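You operate a simulated robot arm through the tools that you are given. There is no shell and no other tool.

You are at the controls of a simulated two-armed robot. One attempt, no reset.

Task
Drop both white cores from the cart shelf on the upright shaft; pump it into the green.
Fine: cores first; the orange valve is open while you pump and shut after. Where these are worked on the way, their far stop is far enough and under half their travel is too little: orange valve.

The check looks at the end state, three seconds after you hand in, the way a careful person would. Anything else that was tipped, shoved, dropped, spilled or broken makes it a failure.

Robot
Two 6-joint arms with two-finger grippers on one trunk that stands fixed in place. Base frame: the origin is at the foot of the trunk, x ahead of it, y to its left, z up. Lengths are in m, angles in rad, forces in N, time in s.
The left shoulder is at [0.06, 0.143, 0.875], the right one opposite. With the tool pointing down near the work surface each hand reaches from about 0.24 to 0.7 m from the base axis, measured 20 degrees to its own side. Payload 2.45 kg a hand.
The TCP of each hand is the grasp point between the finger pads, 0.026 m short of the fingertips. In the tool frame z runs along the fingers and y along their closing line. The gripper opens to 0.096 m; its body begins 0.069 m behind the TCP.
Orientation is that of the tool frame in the base frame, as a unit quaternion [x, y, z, w]. With the fingers straight down and closing along the base's y, the tool's x points along the base's -x, its y along +y and its z along -z.

Tools
- The arms move only by the tool nudge_tool. It takes "left_moves", "right_moves" or both (then of equal length, played together; a hand with none holds still); each is a list of rows, each a list of 7 numbers: the shift along the base's x, y, z in m, then the turn, a rotation vector about the base's x, y, z in rad, then the gripper command, from -1 (shut) to 1 (fully open), values between in proportion. In form: [[dx, dy, dz, wx, wy, wz, fingers], ...]. A call has 1 to 20 rows; each row shifts and turns the commanded pose from where the row before left it. Rows are played at 5 a second. More than 0.05 m and 0.15 rad between two rows, or a gripper value outside its range, and nothing of the call is played. Where a pose cannot be reached the arm comes as near as it can. A force on the tool above 40 N (or 10 N above the force at the start of the call, whichever is more), or a blocked arm, ends the call early, and 0.2 s more pass. Each finger travels about 0.0799 m/s and halts on what it meets, pressing with about 39 N; the grip force reading is that of the motor and also rises with nothing between the fingers. The clock runs only during rows and for 0.2 s after the last one: add rows that do not move to give the fingers time. The reply holds the time, the measured pose of the TCP, the force on the tool along the base axes, the opening and the grip force, in the units named above and with some noise, with the torque about the TCP (base axes, N m) and any sound that the robot's microphone picked up, and new pictures: "show" is both (left out), scene, wrist or none (wrist: the cameras of the hands that moved).
- Cameras (640 x 400 px; columns grow to the right, rows downward): "scene" is now at [0.1217, -0.0508, 1.4831]; the picture's right is [-0.62, -0.78, 0.00], its down [-0.56, 0.45, -0.69] and it looks along [0.54, -0.43, -0.72] (base axes); focal length 322 px, centre (320, 200). "left" rides on the left gripper at [0.082, -0.003, -0.098] in its tool frame; the picture's right is [0.04, 1.00, 0.00], its down [-0.73, 0.03, -0.68] and it looks along [-0.68, 0.03, 0.73] (tool axes); focal length 256 px, centre (320, 200). "right" rides on the right gripper at [0.082, 0.003, -0.098] in its tool frame; the picture's right is [-0.04, 1.00, 0.00], its down [-0.73, -0.03, -0.68] and it looks along [-0.68, -0.03, 0.73] (tool axes); focal length 256 px, centre (320, 200).
- raise_lower(by): slides the trunk up (or, below 0, down) by that many m; the arms and the scene camera ride with it, the base frame stays. It gives what a move gives, with no picture.
- pan_tilt(pan, tilt): turns the head with the scene camera to pan (to the left, within 1.501 rad either way) and tilt (down, from -0.506 to 1.204), counted from straight ahead of the robot. It gives what a move gives, and a new picture of the scene camera.
- measure_at(camera, pixels): for up to 12 pixels [column, row] of the newest picture of that camera ("zoom" is the newest enlarged one), the place [x, y, z] in the base frame of the surface seen there, good to about 0.003 m. The clock stands still meanwhile.
- enlarge(camera, box): a new picture of the part [left, top, right, bottom] of that camera's present view, enlarged. The clock stands still meanwhile.
- close_job(): hands the job in; it is judged then, once.

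Open the grippers and draw the arms clear of the work before you hand the job in, unless the task says otherwise.

The tools are called after ">>>" as a command line: name --argument value ..., lists and objects as JSON in quotes. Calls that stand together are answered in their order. nudge_tool: Moves the arms, as the interface text tells. Its arguments: {"type":"object","properties":{"left_moves":{"type":"array","items":{"type":"array","items":{"type":"number"}}},"right_moves":{"type":"array","items":{"type":"array","items":{"type":"number"}}},"show":{"type":"string","enum":["both","scene","wrist","none"]}},"required":[]} The other tools are called the same way: raise_lower (by) moves the trunk up or down; pan_tilt (pan, tilt) turns the head that bears the scene camera; measure_at (camera, pixels) gives the place of the surface under pixels of a picture; enlarge (camera, box) takes an enlarged picture of a part of a camera's view; close_job () hands the job in.

At the start:

```text
time: 0.0
left_eef_pos: [0.4369, -0.0328, 1.2048]
left_tool_rot: [-0.001, 1.0, 0.0, 0.0]
left_contact_force: [-0.1, -0.3, 0.1]
left_ft_torque: [0.0, 0.0, -0.02]
left_width: 0.0961
left_gripper_force: 0.1
right_eef_pos: [0.2872, -0.3306, 1.2049]
right_tool_rot: [0.0, 1.0, 0.001, 0.0]
right_contact_force: [-0.3, -0.3, 0.1]
right_ft_torque: [0.03, 0.01, 0.01]
right_width: 0.096
right_gripper_force: 0.0
trunk travel left (down, up): [-0.5, 0.09]
head pan, tilt (commanded): [-0.672, 0.806]
```

scene: 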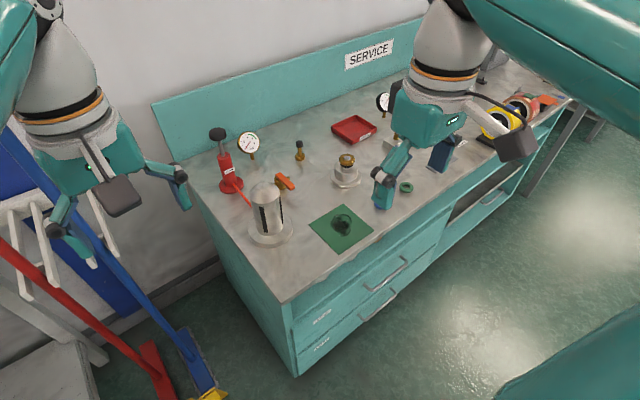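
right: 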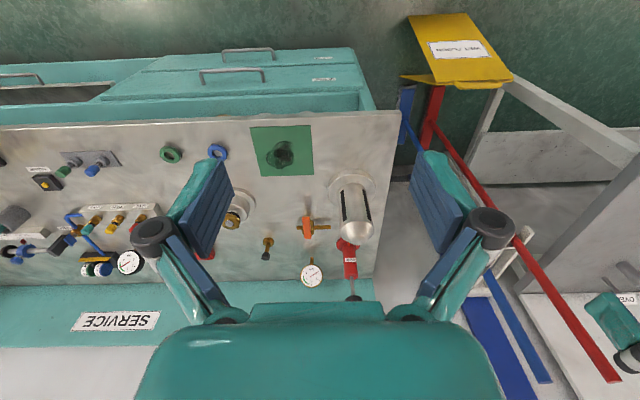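
left: 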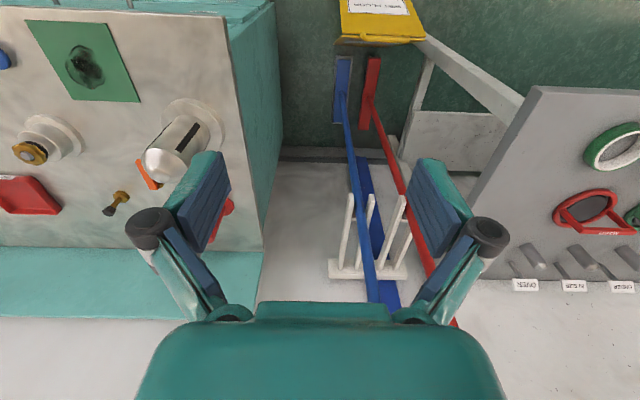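

The scene shows a service bench with a clear cylinder (265,215), red pump (225,165), gauge (250,143) and orange valve (285,182). I don't see a cart with white cores yet, so I'll turn the head to look around.

>>> pan_tilt --pan 0.3 --tilt 0.7

>>> pan_tilt --pan 1.2 --tilt 0.7

>>> pan_tilt --pan -1.4 --tilt 0.7

```text
time: 1.2
left_eef_pos: [0.4359, -0.0335, 1.2057]
left_tool_rot: [0.0, 1.0, 0.0, 0.0]
left_contact_force: [0.1, 0.3, -0.8]
left_ft_torque: [0.0, -0.01, 0.02]
left_width: 0.0962
left_gripper_force: 0.0
right_eef_pos: [0.2875, -0.3302, 1.206]
right_tool_rot: [0.002, 1.0, -0.001, 0.001]
right_contact_force: [0.4, 0.1, -0.2]
right_ft_torque: [0.02, -0.02, 0.02]
right_width: 0.0961
right_gripper_force: 0.1
trunk travel left (down, up): [-0.5, 0.09]
head pan, tilt (commanded): [0.3, 0.7]
```

scene: 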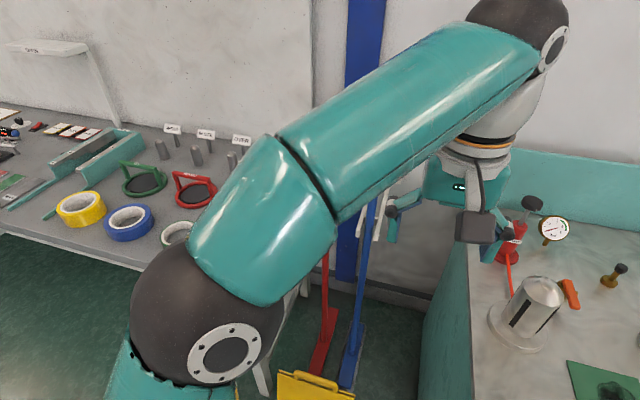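

```text
time: 2.5
left_eef_pos: [0.4367, -0.0336, 1.2056]
left_tool_rot: [0.0, 1.0, 0.0, 0.0]
left_contact_force: [0.8, 0.0, -0.1]
left_ft_torque: [0.03, 0.02, -0.02]
left_width: 0.0961
left_gripper_force: 0.0
right_eef_pos: [0.2872, -0.3302, 1.206]
right_tool_rot: [0.0, 1.0, 0.0, 0.0]
right_contact_force: [0.3, -0.1, -0.2]
right_ft_torque: [0.0, 0.0, -0.05]
right_width: 0.096
right_gripper_force: 0.2
trunk travel left (down, up): [-0.5, 0.09]
head pan, tilt (commanded): [1.201, 0.7]
```

scene: 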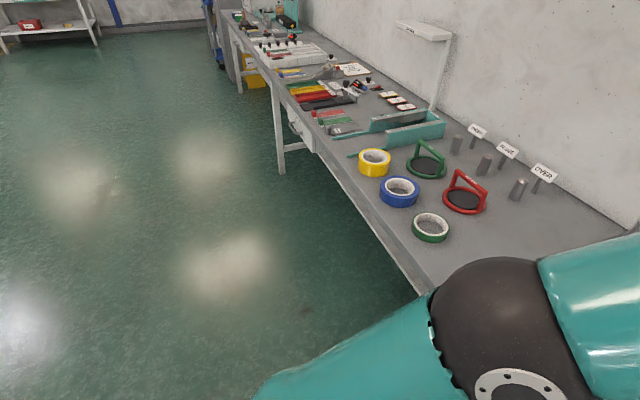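

```text
time: 4.8
left_eef_pos: [0.437, -0.0339, 1.2052]
left_tool_rot: [0.0, 1.0, 0.0, 0.0]
left_contact_force: [-0.3, -0.4, 0.0]
left_ft_torque: [-0.03, -0.03, 0.01]
left_width: 0.096
left_gripper_force: 0.0
right_eef_pos: [0.2877, -0.3313, 1.2061]
right_tool_rot: [0.0, 1.0, 0.0, 0.0]
right_contact_force: [0.5, -0.6, 0.4]
right_ft_torque: [0.0, -0.02, -0.02]
right_width: 0.096
right_gripper_force: 0.0
trunk travel left (down, up): [-0.5, 0.09]
head pan, tilt (commanded): [-1.4, 0.7]
```

scene: 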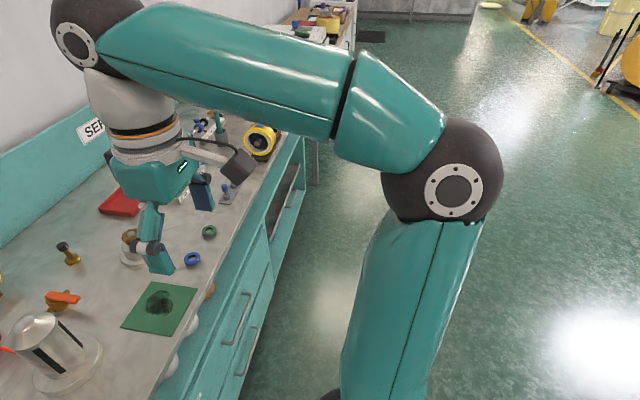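

There are whitish round things at about (190,325) and (172,362) along the front edge of the bench. I'll enlarge that part and look further down.

>>> enlarge --camera "scene" --box '[0, 200, 320, 400]'

>>> pan_tilt --pan -1.2 --tilt 1.15

>>> pan_tilt --pan -0.3 --tilt 1.15

```text
2.00 times, centred on (160, 300) of scene
```

zoom: 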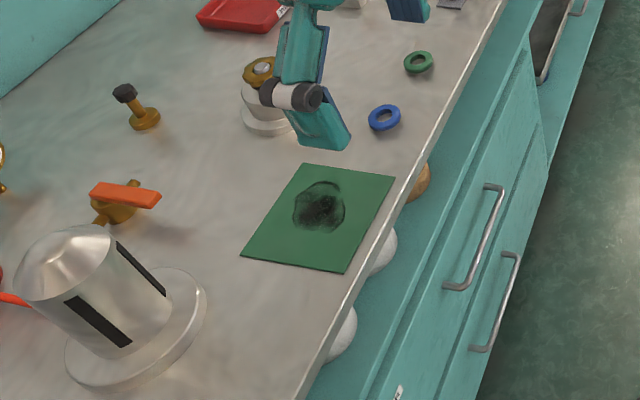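

```text
time: 5.7
left_eef_pos: [0.4376, -0.0349, 1.2052]
left_tool_rot: [0.0, 1.0, 0.0, 0.0]
left_contact_force: [-0.3, 1.0, 0.1]
left_ft_torque: [-0.02, -0.01, 0.02]
left_width: 0.0958
left_gripper_force: 0.2
right_eef_pos: [0.2879, -0.3312, 1.2054]
right_tool_rot: [0.001, 1.0, 0.0, 0.0]
right_contact_force: [-0.5, 0.3, -0.8]
right_ft_torque: [0.04, -0.01, -0.01]
right_width: 0.0959
right_gripper_force: 0.1
trunk travel left (down, up): [-0.5, 0.09]
head pan, tilt (commanded): [-1.201, 1.15]
```

scene: 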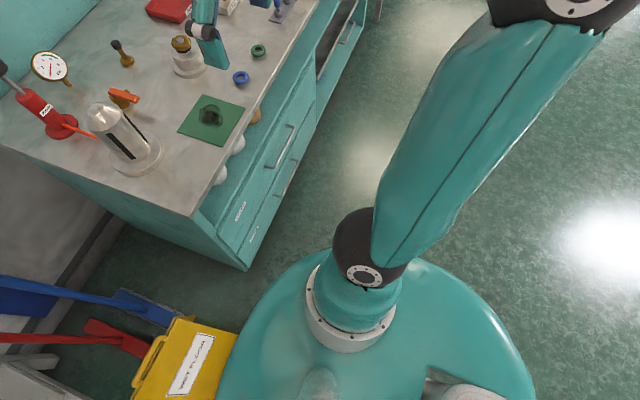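

```text
time: 6.9
left_eef_pos: [0.4377, -0.034, 1.2052]
left_tool_rot: [0.001, 1.0, -0.001, 0.0]
left_contact_force: [-0.7, -0.5, 0.3]
left_ft_torque: [0.04, 0.0, 0.03]
left_width: 0.0959
left_gripper_force: 0.1
right_eef_pos: [0.2873, -0.3307, 1.206]
right_tool_rot: [0.002, 1.0, 0.001, 0.001]
right_contact_force: [0.2, 0.4, -0.3]
right_ft_torque: [-0.01, -0.01, 0.0]
right_width: 0.096
right_gripper_force: 0.1
trunk travel left (down, up): [-0.5, 0.09]
head pan, tilt (commanded): [-0.3, 1.15]
```

scene: 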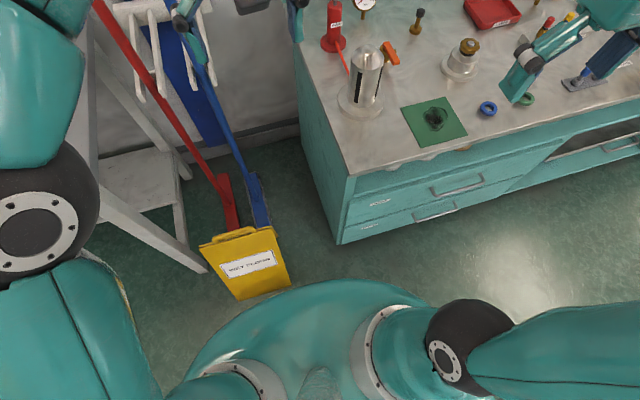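

White round shapes lie just under the bench's front edge near (425,155)/(440,152), perhaps on an open shelf below the top. I'll measure some points here.

>>> measure_at --camera "scene" --pixels '[[350, 175], [426, 156], [463, 148], [370, 55], [360, 105], [434, 120], [390, 52], [330, 20], [463, 65], [488, 108], [527, 98], [415, 165]]'

>>> enlarge --camera "scene" --box '[300, 0, 620, 200]'

```text
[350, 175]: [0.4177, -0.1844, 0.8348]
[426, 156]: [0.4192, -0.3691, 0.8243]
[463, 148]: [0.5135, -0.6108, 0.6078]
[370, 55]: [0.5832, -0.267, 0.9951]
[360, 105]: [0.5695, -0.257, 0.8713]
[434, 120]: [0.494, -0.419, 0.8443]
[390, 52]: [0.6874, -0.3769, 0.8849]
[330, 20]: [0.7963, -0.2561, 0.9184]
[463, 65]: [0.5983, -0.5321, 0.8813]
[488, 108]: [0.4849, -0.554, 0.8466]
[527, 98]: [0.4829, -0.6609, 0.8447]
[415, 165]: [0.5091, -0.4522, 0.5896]
```

```text
2.00 times, centred on (460, 100) of scene
```

zoom: 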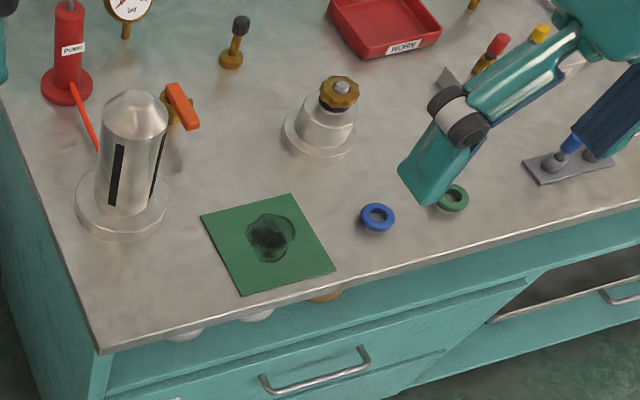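

The bench top is at z≈0.845 with its front edge at x≈0.41, and the cores sit on a shelf hidden under the overhang. Both hands are at z 1.2 and clear of things, so I'll lower the trunk by 0.22 and look with the head.

>>> raise_lower --by -0.22

>>> pan_tilt --pan -0.8 --tilt 0.8

```text
time: 9.2
left_eef_pos: [0.4373, -0.0327, 0.9859]
left_tool_rot: [0.0, 1.0, 0.0, 0.0]
left_contact_force: [0.3, -0.6, 0.6]
left_ft_torque: [0.02, 0.01, 0.01]
left_width: 0.096
left_gripper_force: 0.0
right_eef_pos: [0.2868, -0.3313, 0.9855]
right_tool_rot: [0.001, 1.0, 0.001, 0.0]
right_contact_force: [-0.3, -0.1, 0.5]
right_ft_torque: [-0.02, 0.0, 0.01]
right_width: 0.0961
right_gripper_force: 0.1
trunk travel left (down, up): [-0.28, 0.31]
head pan, tilt (commanded): [-0.3, 1.15]
```

```text
time: 10.1
left_eef_pos: [0.4376, -0.0342, 0.9865]
left_tool_rot: [0.0, 1.0, 0.001, 0.001]
left_contact_force: [-0.7, 0.2, 0.5]
left_ft_torque: [-0.02, 0.01, 0.01]
left_width: 0.0962
left_gripper_force: 0.1
right_eef_pos: [0.287, -0.331, 0.9863]
right_tool_rot: [0.0, 1.0, 0.0, 0.0]
right_contact_force: [0.0, -0.3, 1.2]
right_ft_torque: [0.02, -0.01, -0.04]
right_width: 0.0959
right_gripper_force: 0.0
trunk travel left (down, up): [-0.28, 0.31]
head pan, tilt (commanded): [-0.799, 0.799]
```

scene: 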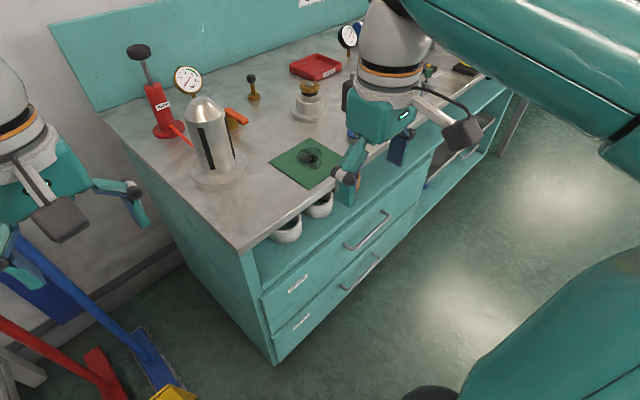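

Two white ring-like cores show on the shelf at (287,230) and (320,203). I'll enlarge this and measure around them.

>>> enlarge --camera "scene" --box '[220, 130, 420, 255]'

>>> enlarge --camera "scene" --box '[100, 30, 360, 192]'

```text
3.20 times, centred on (320, 192) of scene
```

zoom: 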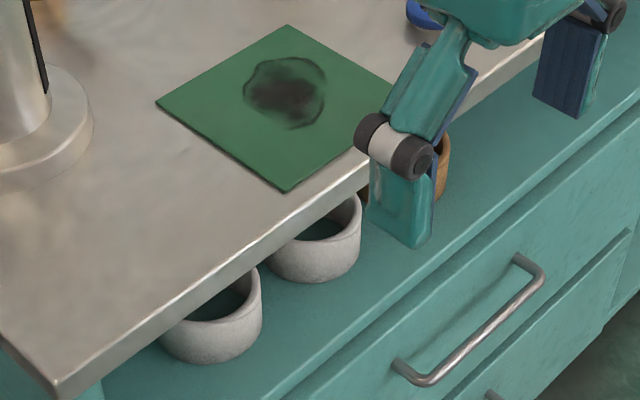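

```text
2.46 times, centred on (230, 111) of scene
```

zoom: 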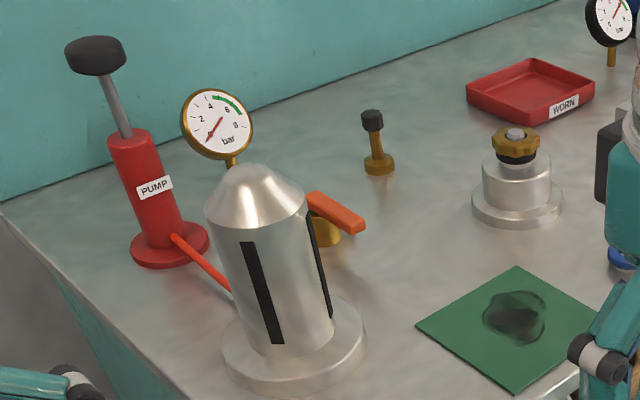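

Now I'll measure the key geometry: cores, shaft, valve, pump and gauge, in the newest zoom and in the scene.

>>> measure_at --camera "zoom" --pixels '[[253, 170], [215, 215], [300, 215], [275, 350], [310, 330], [225, 345], [363, 318], [335, 212], [320, 195], [355, 220], [310, 205], [328, 240]]'

>>> measure_at --camera "zoom" --pixels '[[95, 55], [75, 60], [118, 62], [120, 110], [128, 140], [145, 215], [135, 245], [200, 260], [216, 125], [375, 115], [515, 140], [350, 210]]'

>>> measure_at --camera "scene" --pixels '[[287, 236], [298, 220], [300, 237], [276, 240], [318, 210], [330, 196], [331, 207], [310, 213], [310, 245], [262, 300], [250, 245], [290, 222]]'

```text
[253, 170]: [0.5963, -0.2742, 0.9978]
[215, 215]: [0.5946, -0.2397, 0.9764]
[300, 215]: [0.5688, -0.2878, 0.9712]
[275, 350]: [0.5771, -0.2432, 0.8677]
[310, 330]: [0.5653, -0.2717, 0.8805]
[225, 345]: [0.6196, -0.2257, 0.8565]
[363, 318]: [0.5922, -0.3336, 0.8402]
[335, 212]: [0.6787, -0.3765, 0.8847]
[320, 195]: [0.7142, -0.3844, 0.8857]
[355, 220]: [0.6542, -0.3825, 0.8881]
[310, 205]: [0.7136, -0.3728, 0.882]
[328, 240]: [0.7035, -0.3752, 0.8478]
```

```text
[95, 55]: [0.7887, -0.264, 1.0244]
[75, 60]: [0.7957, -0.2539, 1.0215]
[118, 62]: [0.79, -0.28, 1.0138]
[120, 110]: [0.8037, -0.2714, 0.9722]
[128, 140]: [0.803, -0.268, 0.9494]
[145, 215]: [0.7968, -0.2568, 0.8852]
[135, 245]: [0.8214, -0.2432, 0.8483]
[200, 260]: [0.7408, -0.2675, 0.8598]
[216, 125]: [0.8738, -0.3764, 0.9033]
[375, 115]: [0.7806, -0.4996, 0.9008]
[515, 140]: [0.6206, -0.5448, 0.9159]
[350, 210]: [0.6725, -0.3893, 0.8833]
```

```text
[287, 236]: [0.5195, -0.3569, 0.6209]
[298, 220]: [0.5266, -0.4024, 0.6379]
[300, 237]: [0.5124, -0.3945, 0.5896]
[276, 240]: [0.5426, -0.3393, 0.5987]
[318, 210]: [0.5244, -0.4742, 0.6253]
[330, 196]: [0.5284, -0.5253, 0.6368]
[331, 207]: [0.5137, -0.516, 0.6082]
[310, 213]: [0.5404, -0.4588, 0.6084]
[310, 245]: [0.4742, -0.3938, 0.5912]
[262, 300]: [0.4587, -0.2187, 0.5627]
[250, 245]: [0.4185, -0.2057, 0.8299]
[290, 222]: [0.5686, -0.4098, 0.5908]
```

The shelf floor is at z≈0.59 and the cores sit about 0.1 m behind the top's front edge. I'll lower the right hand straight down in front of the bench, at x 0.287 where it's clear of the 0.41 edge, to see under the top with the wrist camera.

>>> nudge_tool --right_moves '[[0, 0, -0.05, 0, 0, 0, 1], [0, 0, -0.05, 0, 0, 0, 1], [0, 0, -0.05, 0, 0, 0, 1], [0, 0, 0, 0, 0, 0, 1]]' --show "both"

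```text
time: 11.1
left_eef_pos: [0.4368, -0.0338, 0.9854]
left_tool_rot: [0.001, 1.0, -0.001, 0.0]
left_contact_force: [-0.3, 0.8, 0.2]
left_ft_torque: [0.01, -0.02, -0.03]
left_width: 0.096
left_gripper_force: 0.1
right_eef_pos: [0.2877, -0.3311, 0.834]
right_tool_rot: [0.0, 1.0, 0.0, 0.0]
right_contact_force: [0.1, 0.2, 0.8]
right_ft_torque: [0.01, -0.01, 0.01]
right_width: 0.096
right_gripper_force: 0.1
trunk travel left (down, up): [-0.28, 0.31]
head pan, tilt (commanded): [-0.799, 0.799]
```

scene: 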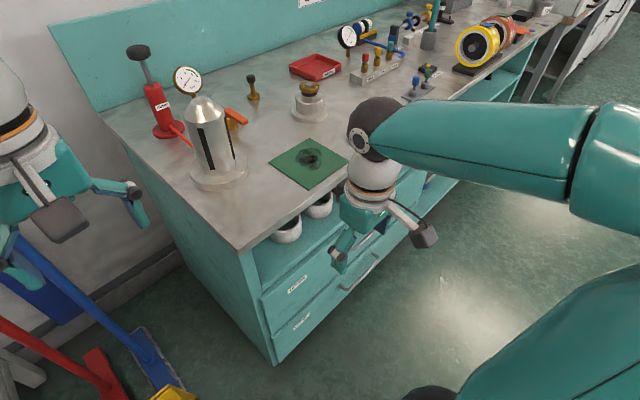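
right: 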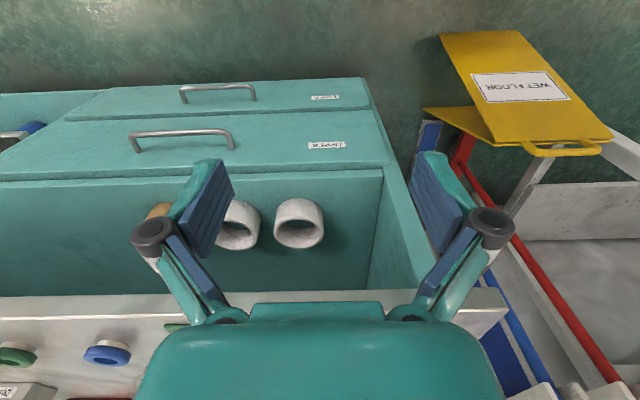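

The right wrist picture (it is upside-down) shows the white cores as open tubes at (298,223) and (238,225), with a brown one at (158,210). I'll enlarge and measure their rims.

>>> enlarge --camera "right" --box '[140, 150, 400, 312]'

>>> measure_at --camera "right" --pixels '[[299, 199], [298, 215], [274, 235], [322, 235], [297, 245], [299, 218], [280, 225], [318, 225], [300, 190], [298, 270], [370, 280], [380, 175]]'

```text
2.46 times, centred on (270, 231) of right
```

zoom: 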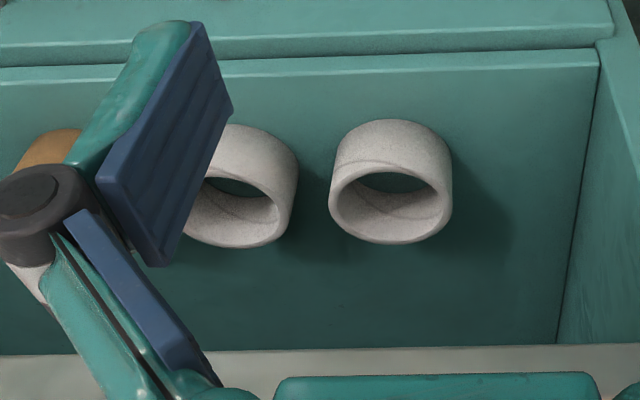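

```text
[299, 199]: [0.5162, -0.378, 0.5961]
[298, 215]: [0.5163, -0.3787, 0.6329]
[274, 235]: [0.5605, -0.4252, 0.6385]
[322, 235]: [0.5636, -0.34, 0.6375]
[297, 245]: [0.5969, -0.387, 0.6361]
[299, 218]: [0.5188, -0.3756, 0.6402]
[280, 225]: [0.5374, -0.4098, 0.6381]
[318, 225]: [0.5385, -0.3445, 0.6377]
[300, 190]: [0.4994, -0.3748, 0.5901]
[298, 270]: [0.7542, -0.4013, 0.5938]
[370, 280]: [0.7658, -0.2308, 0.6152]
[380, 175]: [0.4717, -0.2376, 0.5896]
```

Core 1 is centred near (0.557, -0.382), about 0.083 across and 0.048 high. I'll measure it more finely in the zoom, along with core 2.

>>> measure_at --camera "zoom" --pixels '[[390, 160], [390, 241], [331, 195], [449, 195], [392, 175], [392, 222], [350, 190], [432, 190], [245, 128], [235, 246], [292, 195], [240, 165]]'

>>> measure_at --camera "zoom" --pixels '[[390, 123], [362, 170], [420, 170], [336, 180], [445, 182], [345, 225], [435, 225], [275, 150], [278, 205], [225, 170], [260, 230], [390, 60]]'

```text
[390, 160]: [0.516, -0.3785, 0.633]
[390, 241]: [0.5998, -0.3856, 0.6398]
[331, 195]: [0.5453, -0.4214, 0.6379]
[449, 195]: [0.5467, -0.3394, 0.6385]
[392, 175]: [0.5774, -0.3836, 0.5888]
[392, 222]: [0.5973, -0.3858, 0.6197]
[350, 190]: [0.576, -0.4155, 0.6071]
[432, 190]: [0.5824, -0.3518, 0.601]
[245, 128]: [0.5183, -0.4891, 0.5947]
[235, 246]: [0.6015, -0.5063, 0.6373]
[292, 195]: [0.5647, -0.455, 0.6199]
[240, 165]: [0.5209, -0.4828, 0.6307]
```

```text
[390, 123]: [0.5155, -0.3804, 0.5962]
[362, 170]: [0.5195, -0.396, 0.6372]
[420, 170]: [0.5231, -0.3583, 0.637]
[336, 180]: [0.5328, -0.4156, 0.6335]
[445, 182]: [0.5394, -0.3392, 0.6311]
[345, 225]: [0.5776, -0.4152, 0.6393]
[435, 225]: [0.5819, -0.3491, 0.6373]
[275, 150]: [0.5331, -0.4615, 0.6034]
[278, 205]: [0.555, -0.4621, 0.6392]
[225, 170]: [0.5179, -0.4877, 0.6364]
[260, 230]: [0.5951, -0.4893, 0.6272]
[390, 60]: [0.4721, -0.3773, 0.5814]
```

Core 1 centre ≈ (0.5575, -0.381) with OD ≈ 0.083, and core 2 ≈ (0.5595, -0.497). The gap between them is about 0.033, so I'll check how thick the fingers are.

>>> measure_at --camera "right" --pixels '[[213, 165], [231, 195], [205, 250], [188, 205], [190, 195], [175, 205], [430, 160], [412, 195], [440, 250], [455, 200], [470, 205], [150, 235]]'

>>> enlarge --camera "right" --box '[380, 130, 540, 230]'

>>> enlarge --camera "scene" --box '[300, 170, 460, 270]'

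```text
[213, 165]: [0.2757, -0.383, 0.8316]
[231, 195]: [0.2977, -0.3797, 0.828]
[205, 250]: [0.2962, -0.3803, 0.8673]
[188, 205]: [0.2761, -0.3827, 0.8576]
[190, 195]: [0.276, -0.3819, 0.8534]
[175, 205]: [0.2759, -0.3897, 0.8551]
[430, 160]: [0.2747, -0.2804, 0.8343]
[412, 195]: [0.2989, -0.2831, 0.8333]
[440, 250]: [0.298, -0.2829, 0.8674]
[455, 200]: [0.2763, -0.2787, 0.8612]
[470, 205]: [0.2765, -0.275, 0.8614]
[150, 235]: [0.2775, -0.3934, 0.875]
```

```text
4.00 times, centred on (460, 180) of right
```

zoom: 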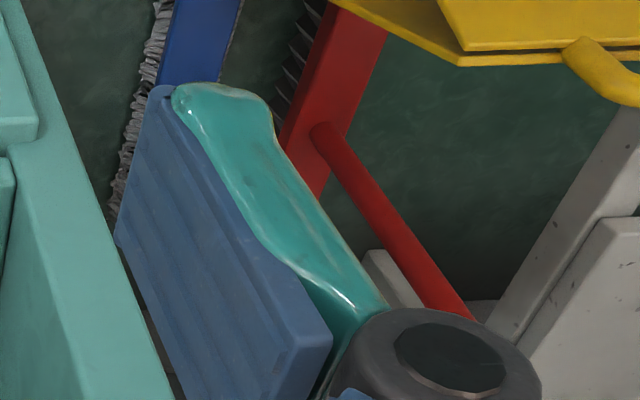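

```text
4.00 times, centred on (380, 220) of scene
```

zoom: 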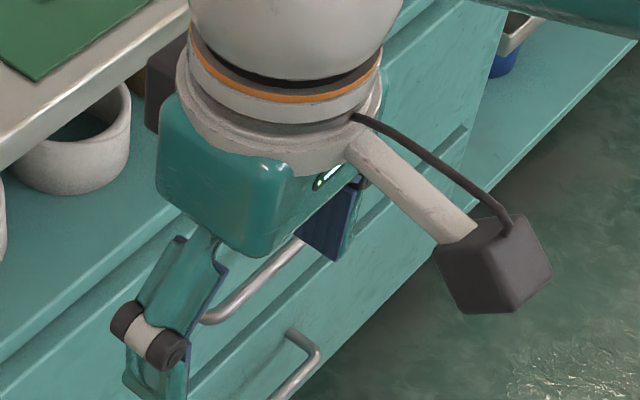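

The finger pads are about 0.023 wide and roughly 0.012 thick, so they fit in the 0.033 gap. I'll tilt the right hand 55° about y so its fingers point forward and 35° down, staying in front of the bench.

>>> nudge_tool --right_moves '[[0.006, -0.007, 0, 0, -0.137, 0, 1], [0.006, -0.007, 0, 0, -0.137, 0, 1], [0.006, -0.007, 0, 0, -0.137, 0, 1], [0.006, -0.007, 0, 0, -0.137, 0, 1], [0.006, -0.007, 0, 0, -0.137, 0, 1], [0.006, -0.007, 0, 0, -0.137, 0, 1], [0.006, -0.007, 0, 0, -0.137, 0, 1], [0, 0, 0, 0, 0, 0, 1]]' --show "both"

```text
time: 12.9
left_eef_pos: [0.4373, -0.0338, 0.9854]
left_tool_rot: [-0.001, 1.0, 0.0, 0.0]
left_contact_force: [-0.5, 0.1, 0.3]
left_ft_torque: [0.02, -0.02, 0.02]
left_width: 0.0961
left_gripper_force: 0.0
right_eef_pos: [0.3286, -0.3795, 0.8359]
right_tool_rot: [0.001, 0.887, 0.0, 0.461]
right_contact_force: [0.6, 0.4, 0.6]
right_ft_torque: [0.02, -0.01, 0.0]
right_width: 0.0961
right_gripper_force: 0.1
trunk travel left (down, up): [-0.28, 0.31]
head pan, tilt (commanded): [-0.799, 0.799]
```

scene: 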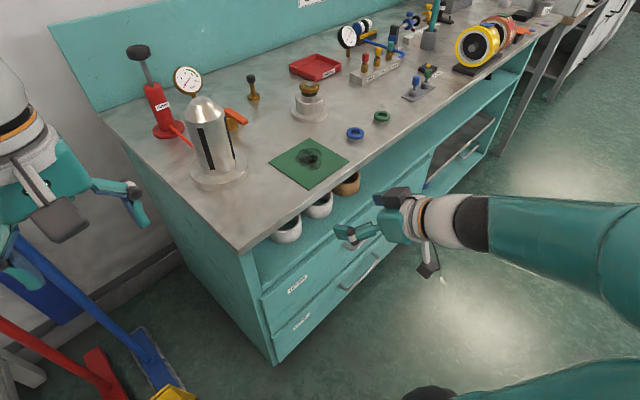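
right: 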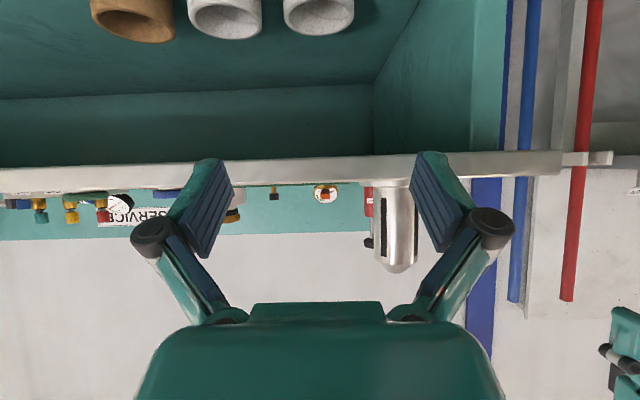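

The hand tilted well. There's a dark box on the hand's upper side at (392,195), so I'll enlarge and measure it to check its clearance under the bench edge.

>>> enlarge --camera "scene" --box '[320, 170, 480, 270]'

>>> measure_at --camera "scene" --pixels '[[385, 190], [405, 190], [378, 197], [400, 200], [390, 205], [410, 205], [395, 230], [440, 220], [475, 220], [428, 270], [345, 232], [352, 244]]'

```text
4.00 times, centred on (400, 220) of scene
```

zoom: 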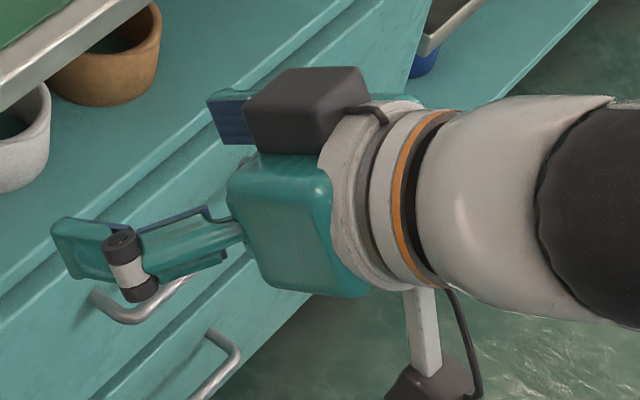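

```text
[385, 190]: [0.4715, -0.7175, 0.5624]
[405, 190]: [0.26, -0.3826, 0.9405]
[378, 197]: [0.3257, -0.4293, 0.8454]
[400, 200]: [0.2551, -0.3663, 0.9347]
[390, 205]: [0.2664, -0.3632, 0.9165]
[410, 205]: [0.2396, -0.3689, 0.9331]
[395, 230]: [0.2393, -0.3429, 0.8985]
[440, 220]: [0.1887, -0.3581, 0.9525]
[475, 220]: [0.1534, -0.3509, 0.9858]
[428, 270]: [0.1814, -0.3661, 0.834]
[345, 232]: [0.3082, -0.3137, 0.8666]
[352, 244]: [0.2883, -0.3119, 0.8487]
```

I'll check exactly where the underside edge of the bench top is, using the right wrist view (front face spans rows ~158–190).

>>> measure_at --camera "right" --pixels '[[300, 155], [300, 161], [300, 165], [300, 175], [300, 182], [300, 130], [330, 10], [290, 12], [230, 10], [190, 10], [120, 20], [395, 265]]'

```text
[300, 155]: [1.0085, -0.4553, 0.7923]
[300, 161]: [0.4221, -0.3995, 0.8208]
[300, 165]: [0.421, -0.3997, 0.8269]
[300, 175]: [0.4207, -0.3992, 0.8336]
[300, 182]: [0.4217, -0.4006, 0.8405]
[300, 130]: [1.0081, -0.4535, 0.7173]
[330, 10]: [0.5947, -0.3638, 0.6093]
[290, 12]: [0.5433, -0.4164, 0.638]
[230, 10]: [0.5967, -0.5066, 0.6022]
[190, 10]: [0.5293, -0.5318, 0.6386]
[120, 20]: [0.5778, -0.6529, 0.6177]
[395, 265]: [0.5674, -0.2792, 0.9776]
```

The underside edge is at (x 0.421, z 0.819). I'll measure the corners of the dark box once more in the zoom to be sure of its height above the tool axis.

>>> measure_at --camera "zoom" --pixels '[[295, 72], [355, 72], [260, 102], [340, 105], [310, 90], [255, 130], [410, 110], [500, 110], [570, 130], [600, 105], [290, 80], [250, 115]]'

```text
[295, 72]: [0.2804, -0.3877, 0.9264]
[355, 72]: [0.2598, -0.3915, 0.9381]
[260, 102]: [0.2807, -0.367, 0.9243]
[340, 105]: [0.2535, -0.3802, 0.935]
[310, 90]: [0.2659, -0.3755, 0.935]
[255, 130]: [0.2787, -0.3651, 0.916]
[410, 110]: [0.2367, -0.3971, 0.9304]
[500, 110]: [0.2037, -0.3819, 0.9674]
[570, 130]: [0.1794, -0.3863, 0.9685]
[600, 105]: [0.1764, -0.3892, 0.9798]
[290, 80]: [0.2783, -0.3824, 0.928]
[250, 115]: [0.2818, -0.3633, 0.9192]
```

The box rises only 0.046 above the tool axis while the edge is 0.081 away, so the approach along the tool axis clears. I'll shift onto that line and advance to about 0.11 m short of the core.

>>> nudge_tool --right_moves '[[-0.0247, -0.0015, -0.0352, 0, 0, 0, 1], [0.041, 0, -0.0287, 0, 0, 0, 1], [0.041, 0, -0.0287, 0, 0, 0, 1], [0.041, 0, -0.0287, 0, 0, 0, 1], [0.041, 0, -0.0287, 0, 0, 0, 1], [0, 0, 0, 0, 0, 0, 1]]' --show "both"

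```text
time: 14.3
left_eef_pos: [0.4366, -0.0338, 0.9869]
left_tool_rot: [0.0, 1.0, 0.0, 0.0]
left_contact_force: [0.8, 0.5, 0.2]
left_ft_torque: [0.03, 0.01, 0.01]
left_width: 0.0958
left_gripper_force: 0.1
right_eef_pos: [0.4754, -0.4097, 0.7075]
right_tool_rot: [-0.001, 0.888, 0.005, 0.459]
right_contact_force: [-0.1, 0.2, 0.1]
right_ft_torque: [-0.01, 0.01, 0.01]
right_width: 0.096
right_gripper_force: 0.1
right hand out of reach, approached as far as the arm can: row 1, 5
trunk travel left (down, up): [-0.28, 0.31]
head pan, tilt (commanded): [-0.799, 0.799]
```

scene: 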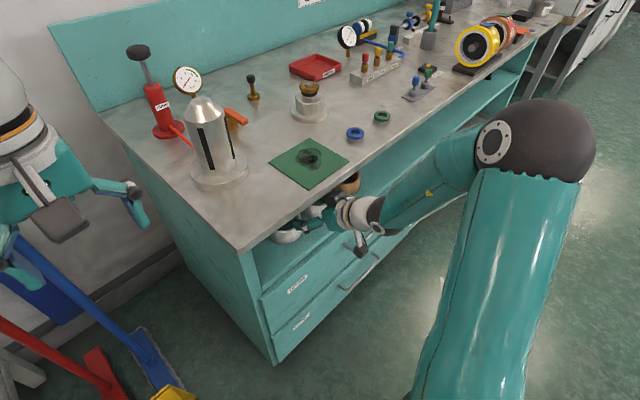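
right: 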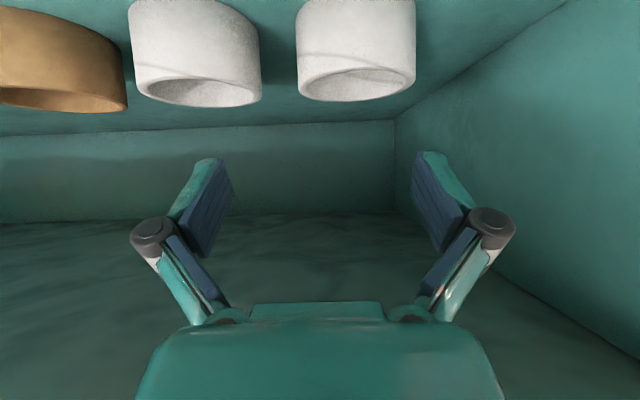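

The arm reported rows 1 and 5 out of reach and the TCP ended at y -0.410 instead of -0.381. I'll see where the elbow and forearm lie to choose a better trunk height or posture.

>>> measure_at --camera "scene" --pixels '[[540, 140], [500, 300], [430, 195], [495, 143], [370, 215], [350, 225], [440, 390], [590, 150], [505, 185], [510, 100], [405, 215], [385, 230]]'

>>> pan_tilt --pan -1.1 --tilt 0.9

```text
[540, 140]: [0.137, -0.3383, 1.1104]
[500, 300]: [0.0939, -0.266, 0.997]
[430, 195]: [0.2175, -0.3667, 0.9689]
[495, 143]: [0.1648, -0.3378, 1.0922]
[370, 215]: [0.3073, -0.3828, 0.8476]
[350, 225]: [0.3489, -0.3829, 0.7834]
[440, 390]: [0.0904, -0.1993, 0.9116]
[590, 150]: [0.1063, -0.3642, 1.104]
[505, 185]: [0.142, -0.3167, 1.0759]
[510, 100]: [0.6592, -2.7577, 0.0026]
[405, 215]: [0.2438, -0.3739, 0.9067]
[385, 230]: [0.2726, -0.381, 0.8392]
```

```text
time: 15.1
left_eef_pos: [0.4368, -0.0326, 0.9852]
left_tool_rot: [0.0, 1.0, 0.0, 0.001]
left_contact_force: [-0.8, -0.6, 0.1]
left_ft_torque: [0.01, -0.04, 0.01]
left_width: 0.0962
left_gripper_force: 0.0
right_eef_pos: [0.4732, -0.4097, 0.7087]
right_tool_rot: [0.0, 0.888, 0.003, 0.46]
right_contact_force: [0.3, -0.4, -0.3]
right_ft_torque: [-0.02, 0.02, 0.01]
right_width: 0.0962
right_gripper_force: 0.0
trunk travel left (down, up): [-0.28, 0.31]
head pan, tilt (commanded): [-1.1, 0.901]
```

scene: 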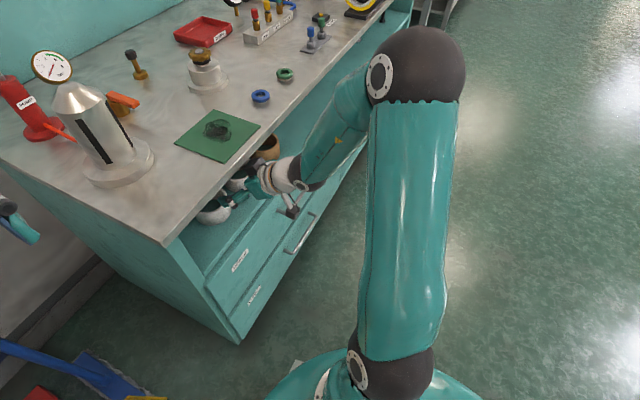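

The wrist was too close to the shoulder (distance <0.39 m) because the shoulder is nearly level with it. I'll back the right hand out, raise the left hand for safety, and then lower the trunk a little for a better posture.

>>> nudge_tool --right_moves '[[-0.041, 0, 0.0287, 0, 0, 0, 1], [-0.041, 0, 0.0287, 0, 0, 0, 1], [-0.041, 0, 0.0287, 0, 0, 0, 1], [0, 0, 0.04, 0, 0, 0, 1], [0, 0, 0.04, 0, 0, 0, 1], [0, 0, 0.02, 0, 0, 0, 1]]' --left_moves '[[0, 0, 0.03, 0, 0, 0, 1], [0, 0, 0.03, 0, 0, 0, 1], [0, 0, 0.03, 0, 0, 0, 1], [0, 0, 0.03, 0, 0, 0, 1], [0, 0, 0.03, 0, 0, 0, 1], [0, 0, 0, 0, 0, 0, 1]]' --show "none"

```text
time: 16.5
left_eef_pos: [0.3997, -0.0124, 1.0323]
left_tool_rot: [0.0, 1.0, 0.0, 0.001]
left_contact_force: [0.0, 0.4, -0.4]
left_ft_torque: [0.0, -0.03, -0.01]
left_width: 0.0962
left_gripper_force: 0.1
left hand out of reach, approached as far as the arm can: row 1, 2, 3, 4, 5
right_eef_pos: [0.3512, -0.4104, 0.8944]
right_tool_rot: [0.0, 0.888, 0.0, 0.461]
right_contact_force: [0.3, -0.4, -0.6]
right_ft_torque: [0.0, -0.03, -0.02]
right_width: 0.0959
right_gripper_force: 0.0
trunk travel left (down, up): [-0.28, 0.31]
head pan, tilt (commanded): [-1.1, 0.901]
```

The left arm is near its upward limit but clear; the right hand is at (0.351, -0.410, 0.894) in front of the bench. I'll lower the trunk by 0.12.

>>> raise_lower --by -0.12

>>> pan_tilt --pan -0.8 --tilt 0.7

```text
time: 18.0
left_eef_pos: [0.4006, -0.0118, 0.9123]
left_tool_rot: [0.0, 1.0, -0.001, 0.001]
left_contact_force: [-0.1, -0.2, -0.3]
left_ft_torque: [0.01, -0.02, 0.0]
left_width: 0.0962
left_gripper_force: 0.0
right_eef_pos: [0.3511, -0.4089, 0.7751]
right_tool_rot: [0.001, 0.888, 0.0, 0.461]
right_contact_force: [-0.3, -0.1, -0.1]
right_ft_torque: [-0.03, 0.02, 0.0]
right_width: 0.0962
right_gripper_force: 0.2
trunk travel left (down, up): [-0.16, 0.43]
head pan, tilt (commanded): [-1.1, 0.901]
```

```text
time: 18.8
left_eef_pos: [0.4, -0.0119, 0.9109]
left_tool_rot: [0.0, 1.0, 0.0, 0.001]
left_contact_force: [-0.2, 0.0, 0.1]
left_ft_torque: [0.02, -0.03, 0.02]
left_width: 0.0958
left_gripper_force: 0.1
right_eef_pos: [0.351, -0.4102, 0.7742]
right_tool_rot: [0.0, 0.887, 0.0, 0.461]
right_contact_force: [-0.5, -0.5, 0.0]
right_ft_torque: [0.0, 0.0, 0.01]
right_width: 0.0959
right_gripper_force: 0.1
trunk travel left (down, up): [-0.16, 0.43]
head pan, tilt (commanded): [-0.799, 0.7]
```

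scene: 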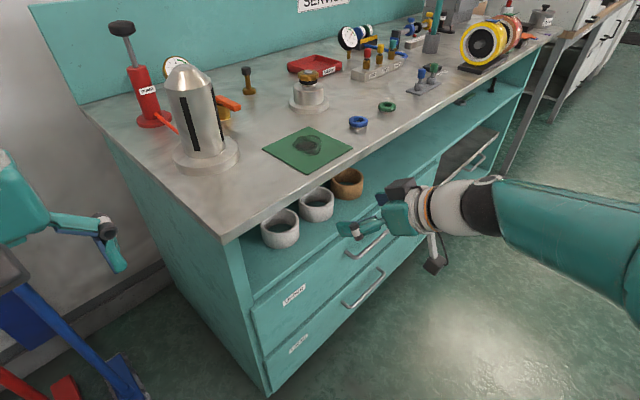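

Now the cores are clearly visible at (281,229), (316,203) and the brown one at (346,183). I'll zoom and measure the white rims again.

>>> enlarge --camera "scene" --box '[240, 160, 400, 260]'

```text
4.00 times, centred on (320, 210) of scene
```

zoom: 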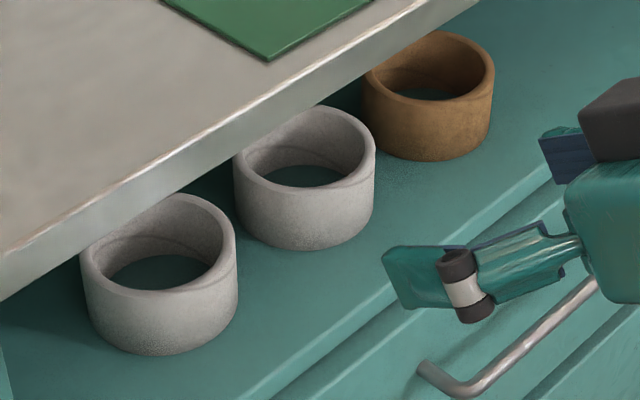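

>>> measure_at --camera "zoom" --pixels '[[160, 294], [83, 250], [233, 240], [180, 196], [160, 285], [220, 255], [200, 202], [130, 285], [160, 260], [150, 235], [160, 350], [95, 275]]'

>>> measure_at --camera "zoom" --pixels '[[305, 190], [236, 165], [373, 150], [325, 108], [305, 183], [362, 165], [345, 115], [270, 185], [310, 172], [305, 245], [430, 100], [366, 85]]'

```text
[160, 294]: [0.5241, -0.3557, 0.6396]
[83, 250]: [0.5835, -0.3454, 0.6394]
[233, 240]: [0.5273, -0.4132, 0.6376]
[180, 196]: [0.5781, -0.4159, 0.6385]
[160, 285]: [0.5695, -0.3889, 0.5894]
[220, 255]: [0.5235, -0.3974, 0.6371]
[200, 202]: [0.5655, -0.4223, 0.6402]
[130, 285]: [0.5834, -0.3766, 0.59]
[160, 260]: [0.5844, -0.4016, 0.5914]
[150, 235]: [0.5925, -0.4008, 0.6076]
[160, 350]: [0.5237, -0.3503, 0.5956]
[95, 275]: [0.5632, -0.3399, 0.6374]
```

```text
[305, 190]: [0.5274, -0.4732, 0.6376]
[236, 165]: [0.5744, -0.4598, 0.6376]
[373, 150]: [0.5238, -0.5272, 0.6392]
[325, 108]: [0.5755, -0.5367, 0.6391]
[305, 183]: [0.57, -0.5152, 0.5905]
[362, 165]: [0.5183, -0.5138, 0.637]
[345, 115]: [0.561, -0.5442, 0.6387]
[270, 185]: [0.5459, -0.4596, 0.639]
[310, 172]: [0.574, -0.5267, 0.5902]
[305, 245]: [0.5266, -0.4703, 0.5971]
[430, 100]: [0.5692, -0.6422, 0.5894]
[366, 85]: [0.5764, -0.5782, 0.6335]
```

Core 1's centre fits to (0.557, -0.381) and core 2's to (0.5595, -0.502). I'll align the right hand in y and advance along the tool axis, stopping about 0.10 m short to check.

>>> nudge_tool --right_moves '[[-0.0033, 0.0285, -0.0048, 0, 0, 0, 1], [0.041, 0, -0.0287, 0, 0, 0, 1], [0.041, 0, -0.0287, 0, 0, 0, 1], [0.041, 0, -0.0287, 0, 0, 0, 1], [0, 0, 0, 0, 0, 0, 1]]' --show "both"

```text
time: 20.0
left_eef_pos: [0.4003, -0.012, 0.9108]
left_tool_rot: [-0.001, 1.0, -0.001, 0.001]
left_contact_force: [0.3, -1.0, 0.2]
left_ft_torque: [-0.01, -0.01, 0.0]
left_width: 0.0961
left_gripper_force: 0.1
right_eef_pos: [0.4683, -0.3822, 0.6805]
right_tool_rot: [0.001, 0.887, 0.0, 0.461]
right_contact_force: [-0.5, -0.2, -0.5]
right_ft_torque: [0.0, -0.02, 0.03]
right_width: 0.0959
right_gripper_force: 0.0
trunk travel left (down, up): [-0.16, 0.43]
head pan, tilt (commanded): [-0.799, 0.7]
```

scene: 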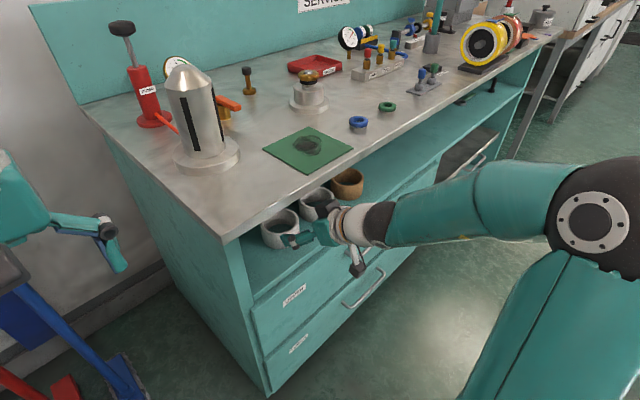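
right: 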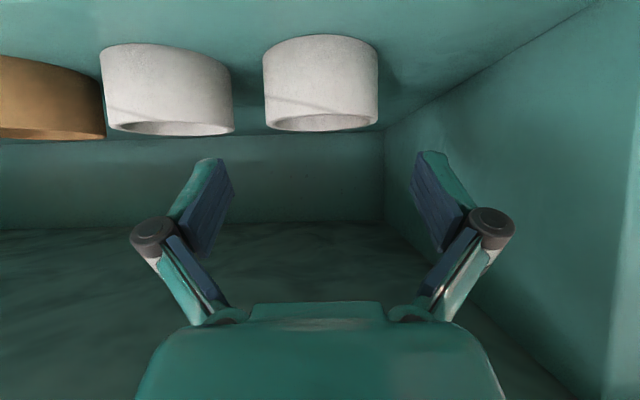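

Core 1 is centred between the fingers (columns 263–378, centre 320), and the reading is on the planned line. I'll make the final advance to the core centre.

>>> nudge_tool --right_moves '[[0.0222, 0.0003, -0.0144, 0, 0, 0, 1], [0.0222, 0.0003, -0.0144, 0, 0, 0, 1], [0.0222, 0.0003, -0.0144, 0, 0, 0, 1], [0.0222, 0.0003, -0.0144, 0, 0, 0, 1], [0, 0, 0, 0, 0, 0, 1]]' --show "both"

```text
time: 21.2
left_eef_pos: [0.4007, -0.0132, 0.9111]
left_tool_rot: [0.0, 1.0, -0.001, 0.001]
left_contact_force: [0.0, 0.5, -0.2]
left_ft_torque: [0.01, 0.04, -0.02]
left_width: 0.0961
left_gripper_force: 0.0
right_eef_pos: [0.5603, -0.3803, 0.6259]
right_tool_rot: [0.0, 0.888, 0.003, 0.46]
right_contact_force: [1.9, -0.2, 0.6]
right_ft_torque: [-0.02, 0.0, 0.04]
right_width: 0.0957
right_gripper_force: 0.2
trunk travel left (down, up): [-0.16, 0.43]
head pan, tilt (commanded): [-0.799, 0.7]
```

scene: 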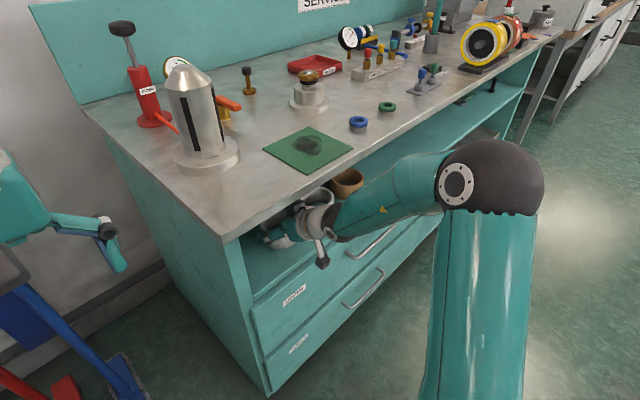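
right: 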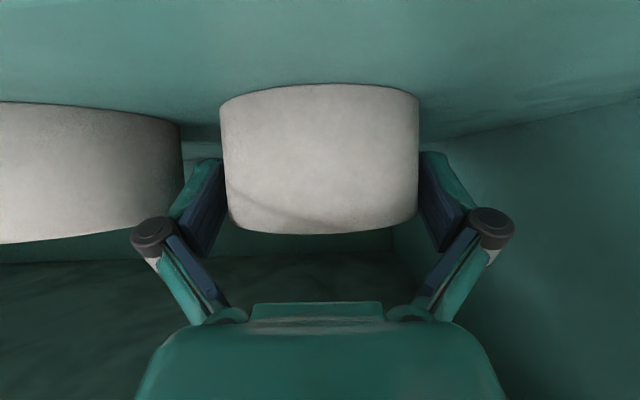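

The core now sits between both fingers (columns 222–418). I'll close the gripper on it.

>>> nudge_tool --right_moves '[[0, 0, 0, 0, 0, 0, 0.6], [0, 0, 0, 0, 0, 0, -1], [0, 0, 0, 0, 0, 0, -1], [0, 0, 0, 0, 0, 0, -1]]' --show "both"

```text
time: 22.2
left_eef_pos: [0.4003, -0.0126, 0.9109]
left_tool_rot: [0.001, 1.0, 0.0, 0.001]
left_contact_force: [0.9, 0.2, 0.8]
left_ft_torque: [0.0, -0.03, 0.01]
left_width: 0.096
left_gripper_force: 0.2
right_eef_pos: [0.5601, -0.3828, 0.6257]
right_tool_rot: [-0.001, 0.888, 0.004, 0.461]
right_contact_force: [-0.6, -1.0, 1.5]
right_ft_torque: [0.1, -0.03, 0.0]
right_width: 0.0882
right_gripper_force: 39.4
trunk travel left (down, up): [-0.16, 0.43]
head pan, tilt (commanded): [-0.799, 0.7]
```

scene: 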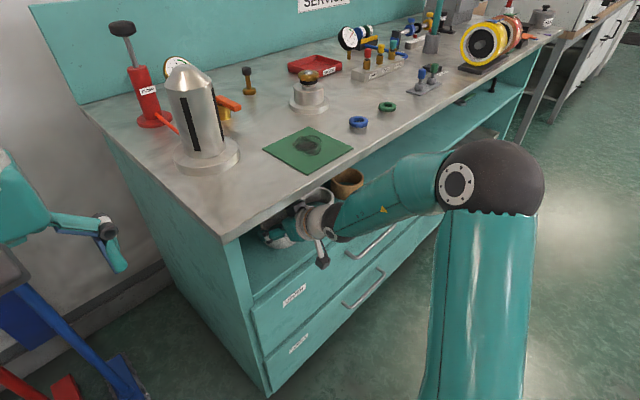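
right: 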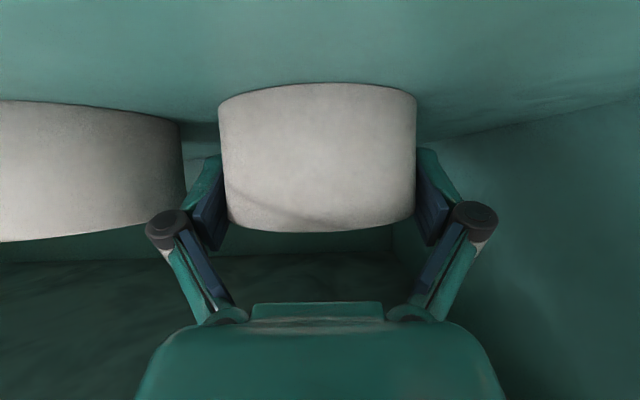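

The core is gripped (opening 0.0882, 39 N). I'll lift it slightly and back straight out along the tool axis.

>>> nudge_tool --right_moves '[[0, 0, 0.008, 0, 0, 0, -1], [-0.0205, 0, 0.0143, 0, 0, 0, -1], [-0.033, 0, 0.023, 0, 0, 0, -1], [-0.033, 0, 0.023, 0, 0, 0, -1], [-0.033, 0, 0.023, 0, 0, 0, -1], [-0.033, 0, 0.023, 0, 0, 0, -1], [-0.033, 0, 0.023, 0, 0, 0, -1], [-0.025, 0, 0.017, 0, 0, 0, -1], [0, 0, 0, 0, 0, 0, -1]]' --show "both"

```text
time: 24.2
left_eef_pos: [0.401, -0.0122, 0.9125]
left_tool_rot: [0.0, 1.0, -0.001, 0.001]
left_contact_force: [-0.4, -0.3, 0.0]
left_ft_torque: [0.0, -0.02, 0.0]
left_width: 0.096
left_gripper_force: 0.2
right_eef_pos: [0.3484, -0.3804, 0.7793]
right_tool_rot: [0.0, 0.888, 0.0, 0.461]
right_contact_force: [-0.7, -1.2, -0.8]
right_ft_torque: [-0.03, -0.02, 0.02]
right_width: 0.0884
right_gripper_force: 39.3
trunk travel left (down, up): [-0.16, 0.43]
head pan, tilt (commanded): [-0.799, 0.7]
```

scene: 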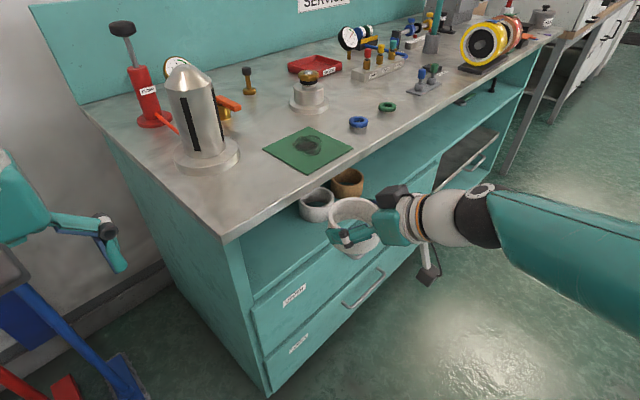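
right: 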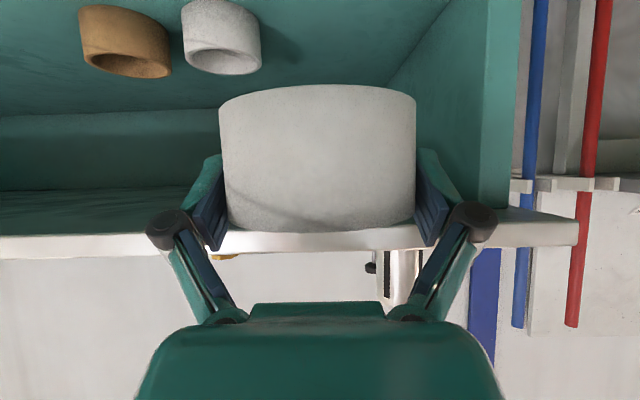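

The core is out and clear of the front edge (rear of core at x≈0.392 against the edge at 0.42). I'll raise the trunk by 0.30 to bring it above the shaft's height.

>>> raise_lower --by 0.3

>>> pan_tilt --pan -0.45 --tilt 0.85

```text
time: 27.2
left_eef_pos: [0.3999, -0.013, 1.2119]
left_tool_rot: [0.0, 1.0, 0.0, 0.001]
left_contact_force: [0.1, 0.3, 0.1]
left_ft_torque: [-0.01, 0.03, -0.02]
left_width: 0.0962
left_gripper_force: 0.1
right_eef_pos: [0.3487, -0.3801, 1.0807]
right_tool_rot: [0.0, 0.888, 0.0, 0.461]
right_contact_force: [-0.8, 0.7, 0.0]
right_ft_torque: [-0.05, 0.0, 0.04]
right_width: 0.088
right_gripper_force: 39.1
trunk travel left (down, up): [-0.46, 0.13]
head pan, tilt (commanded): [-0.799, 0.7]
```

```text
time: 28.1
left_eef_pos: [0.3992, -0.013, 1.212]
left_tool_rot: [0.0, 1.0, -0.001, 0.001]
left_contact_force: [-0.4, -0.2, -0.8]
left_ft_torque: [0.02, -0.02, -0.03]
left_width: 0.0958
left_gripper_force: 0.1
right_eef_pos: [0.3473, -0.3813, 1.0801]
right_tool_rot: [0.001, 0.888, 0.0, 0.461]
right_contact_force: [0.2, 0.5, -1.0]
right_ft_torque: [0.03, 0.01, 0.0]
right_width: 0.0884
right_gripper_force: 38.8
trunk travel left (down, up): [-0.46, 0.13]
head pan, tilt (commanded): [-0.45, 0.85]
```

scene: 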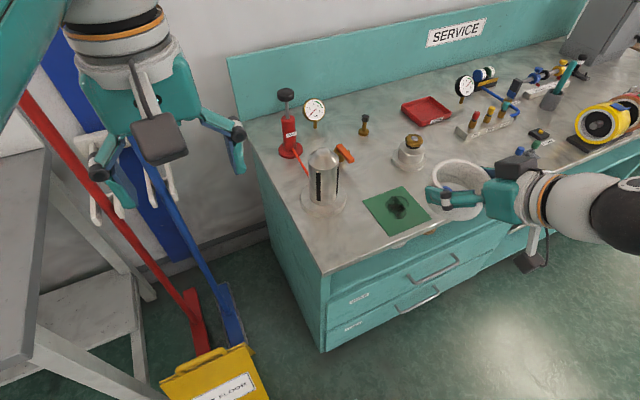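

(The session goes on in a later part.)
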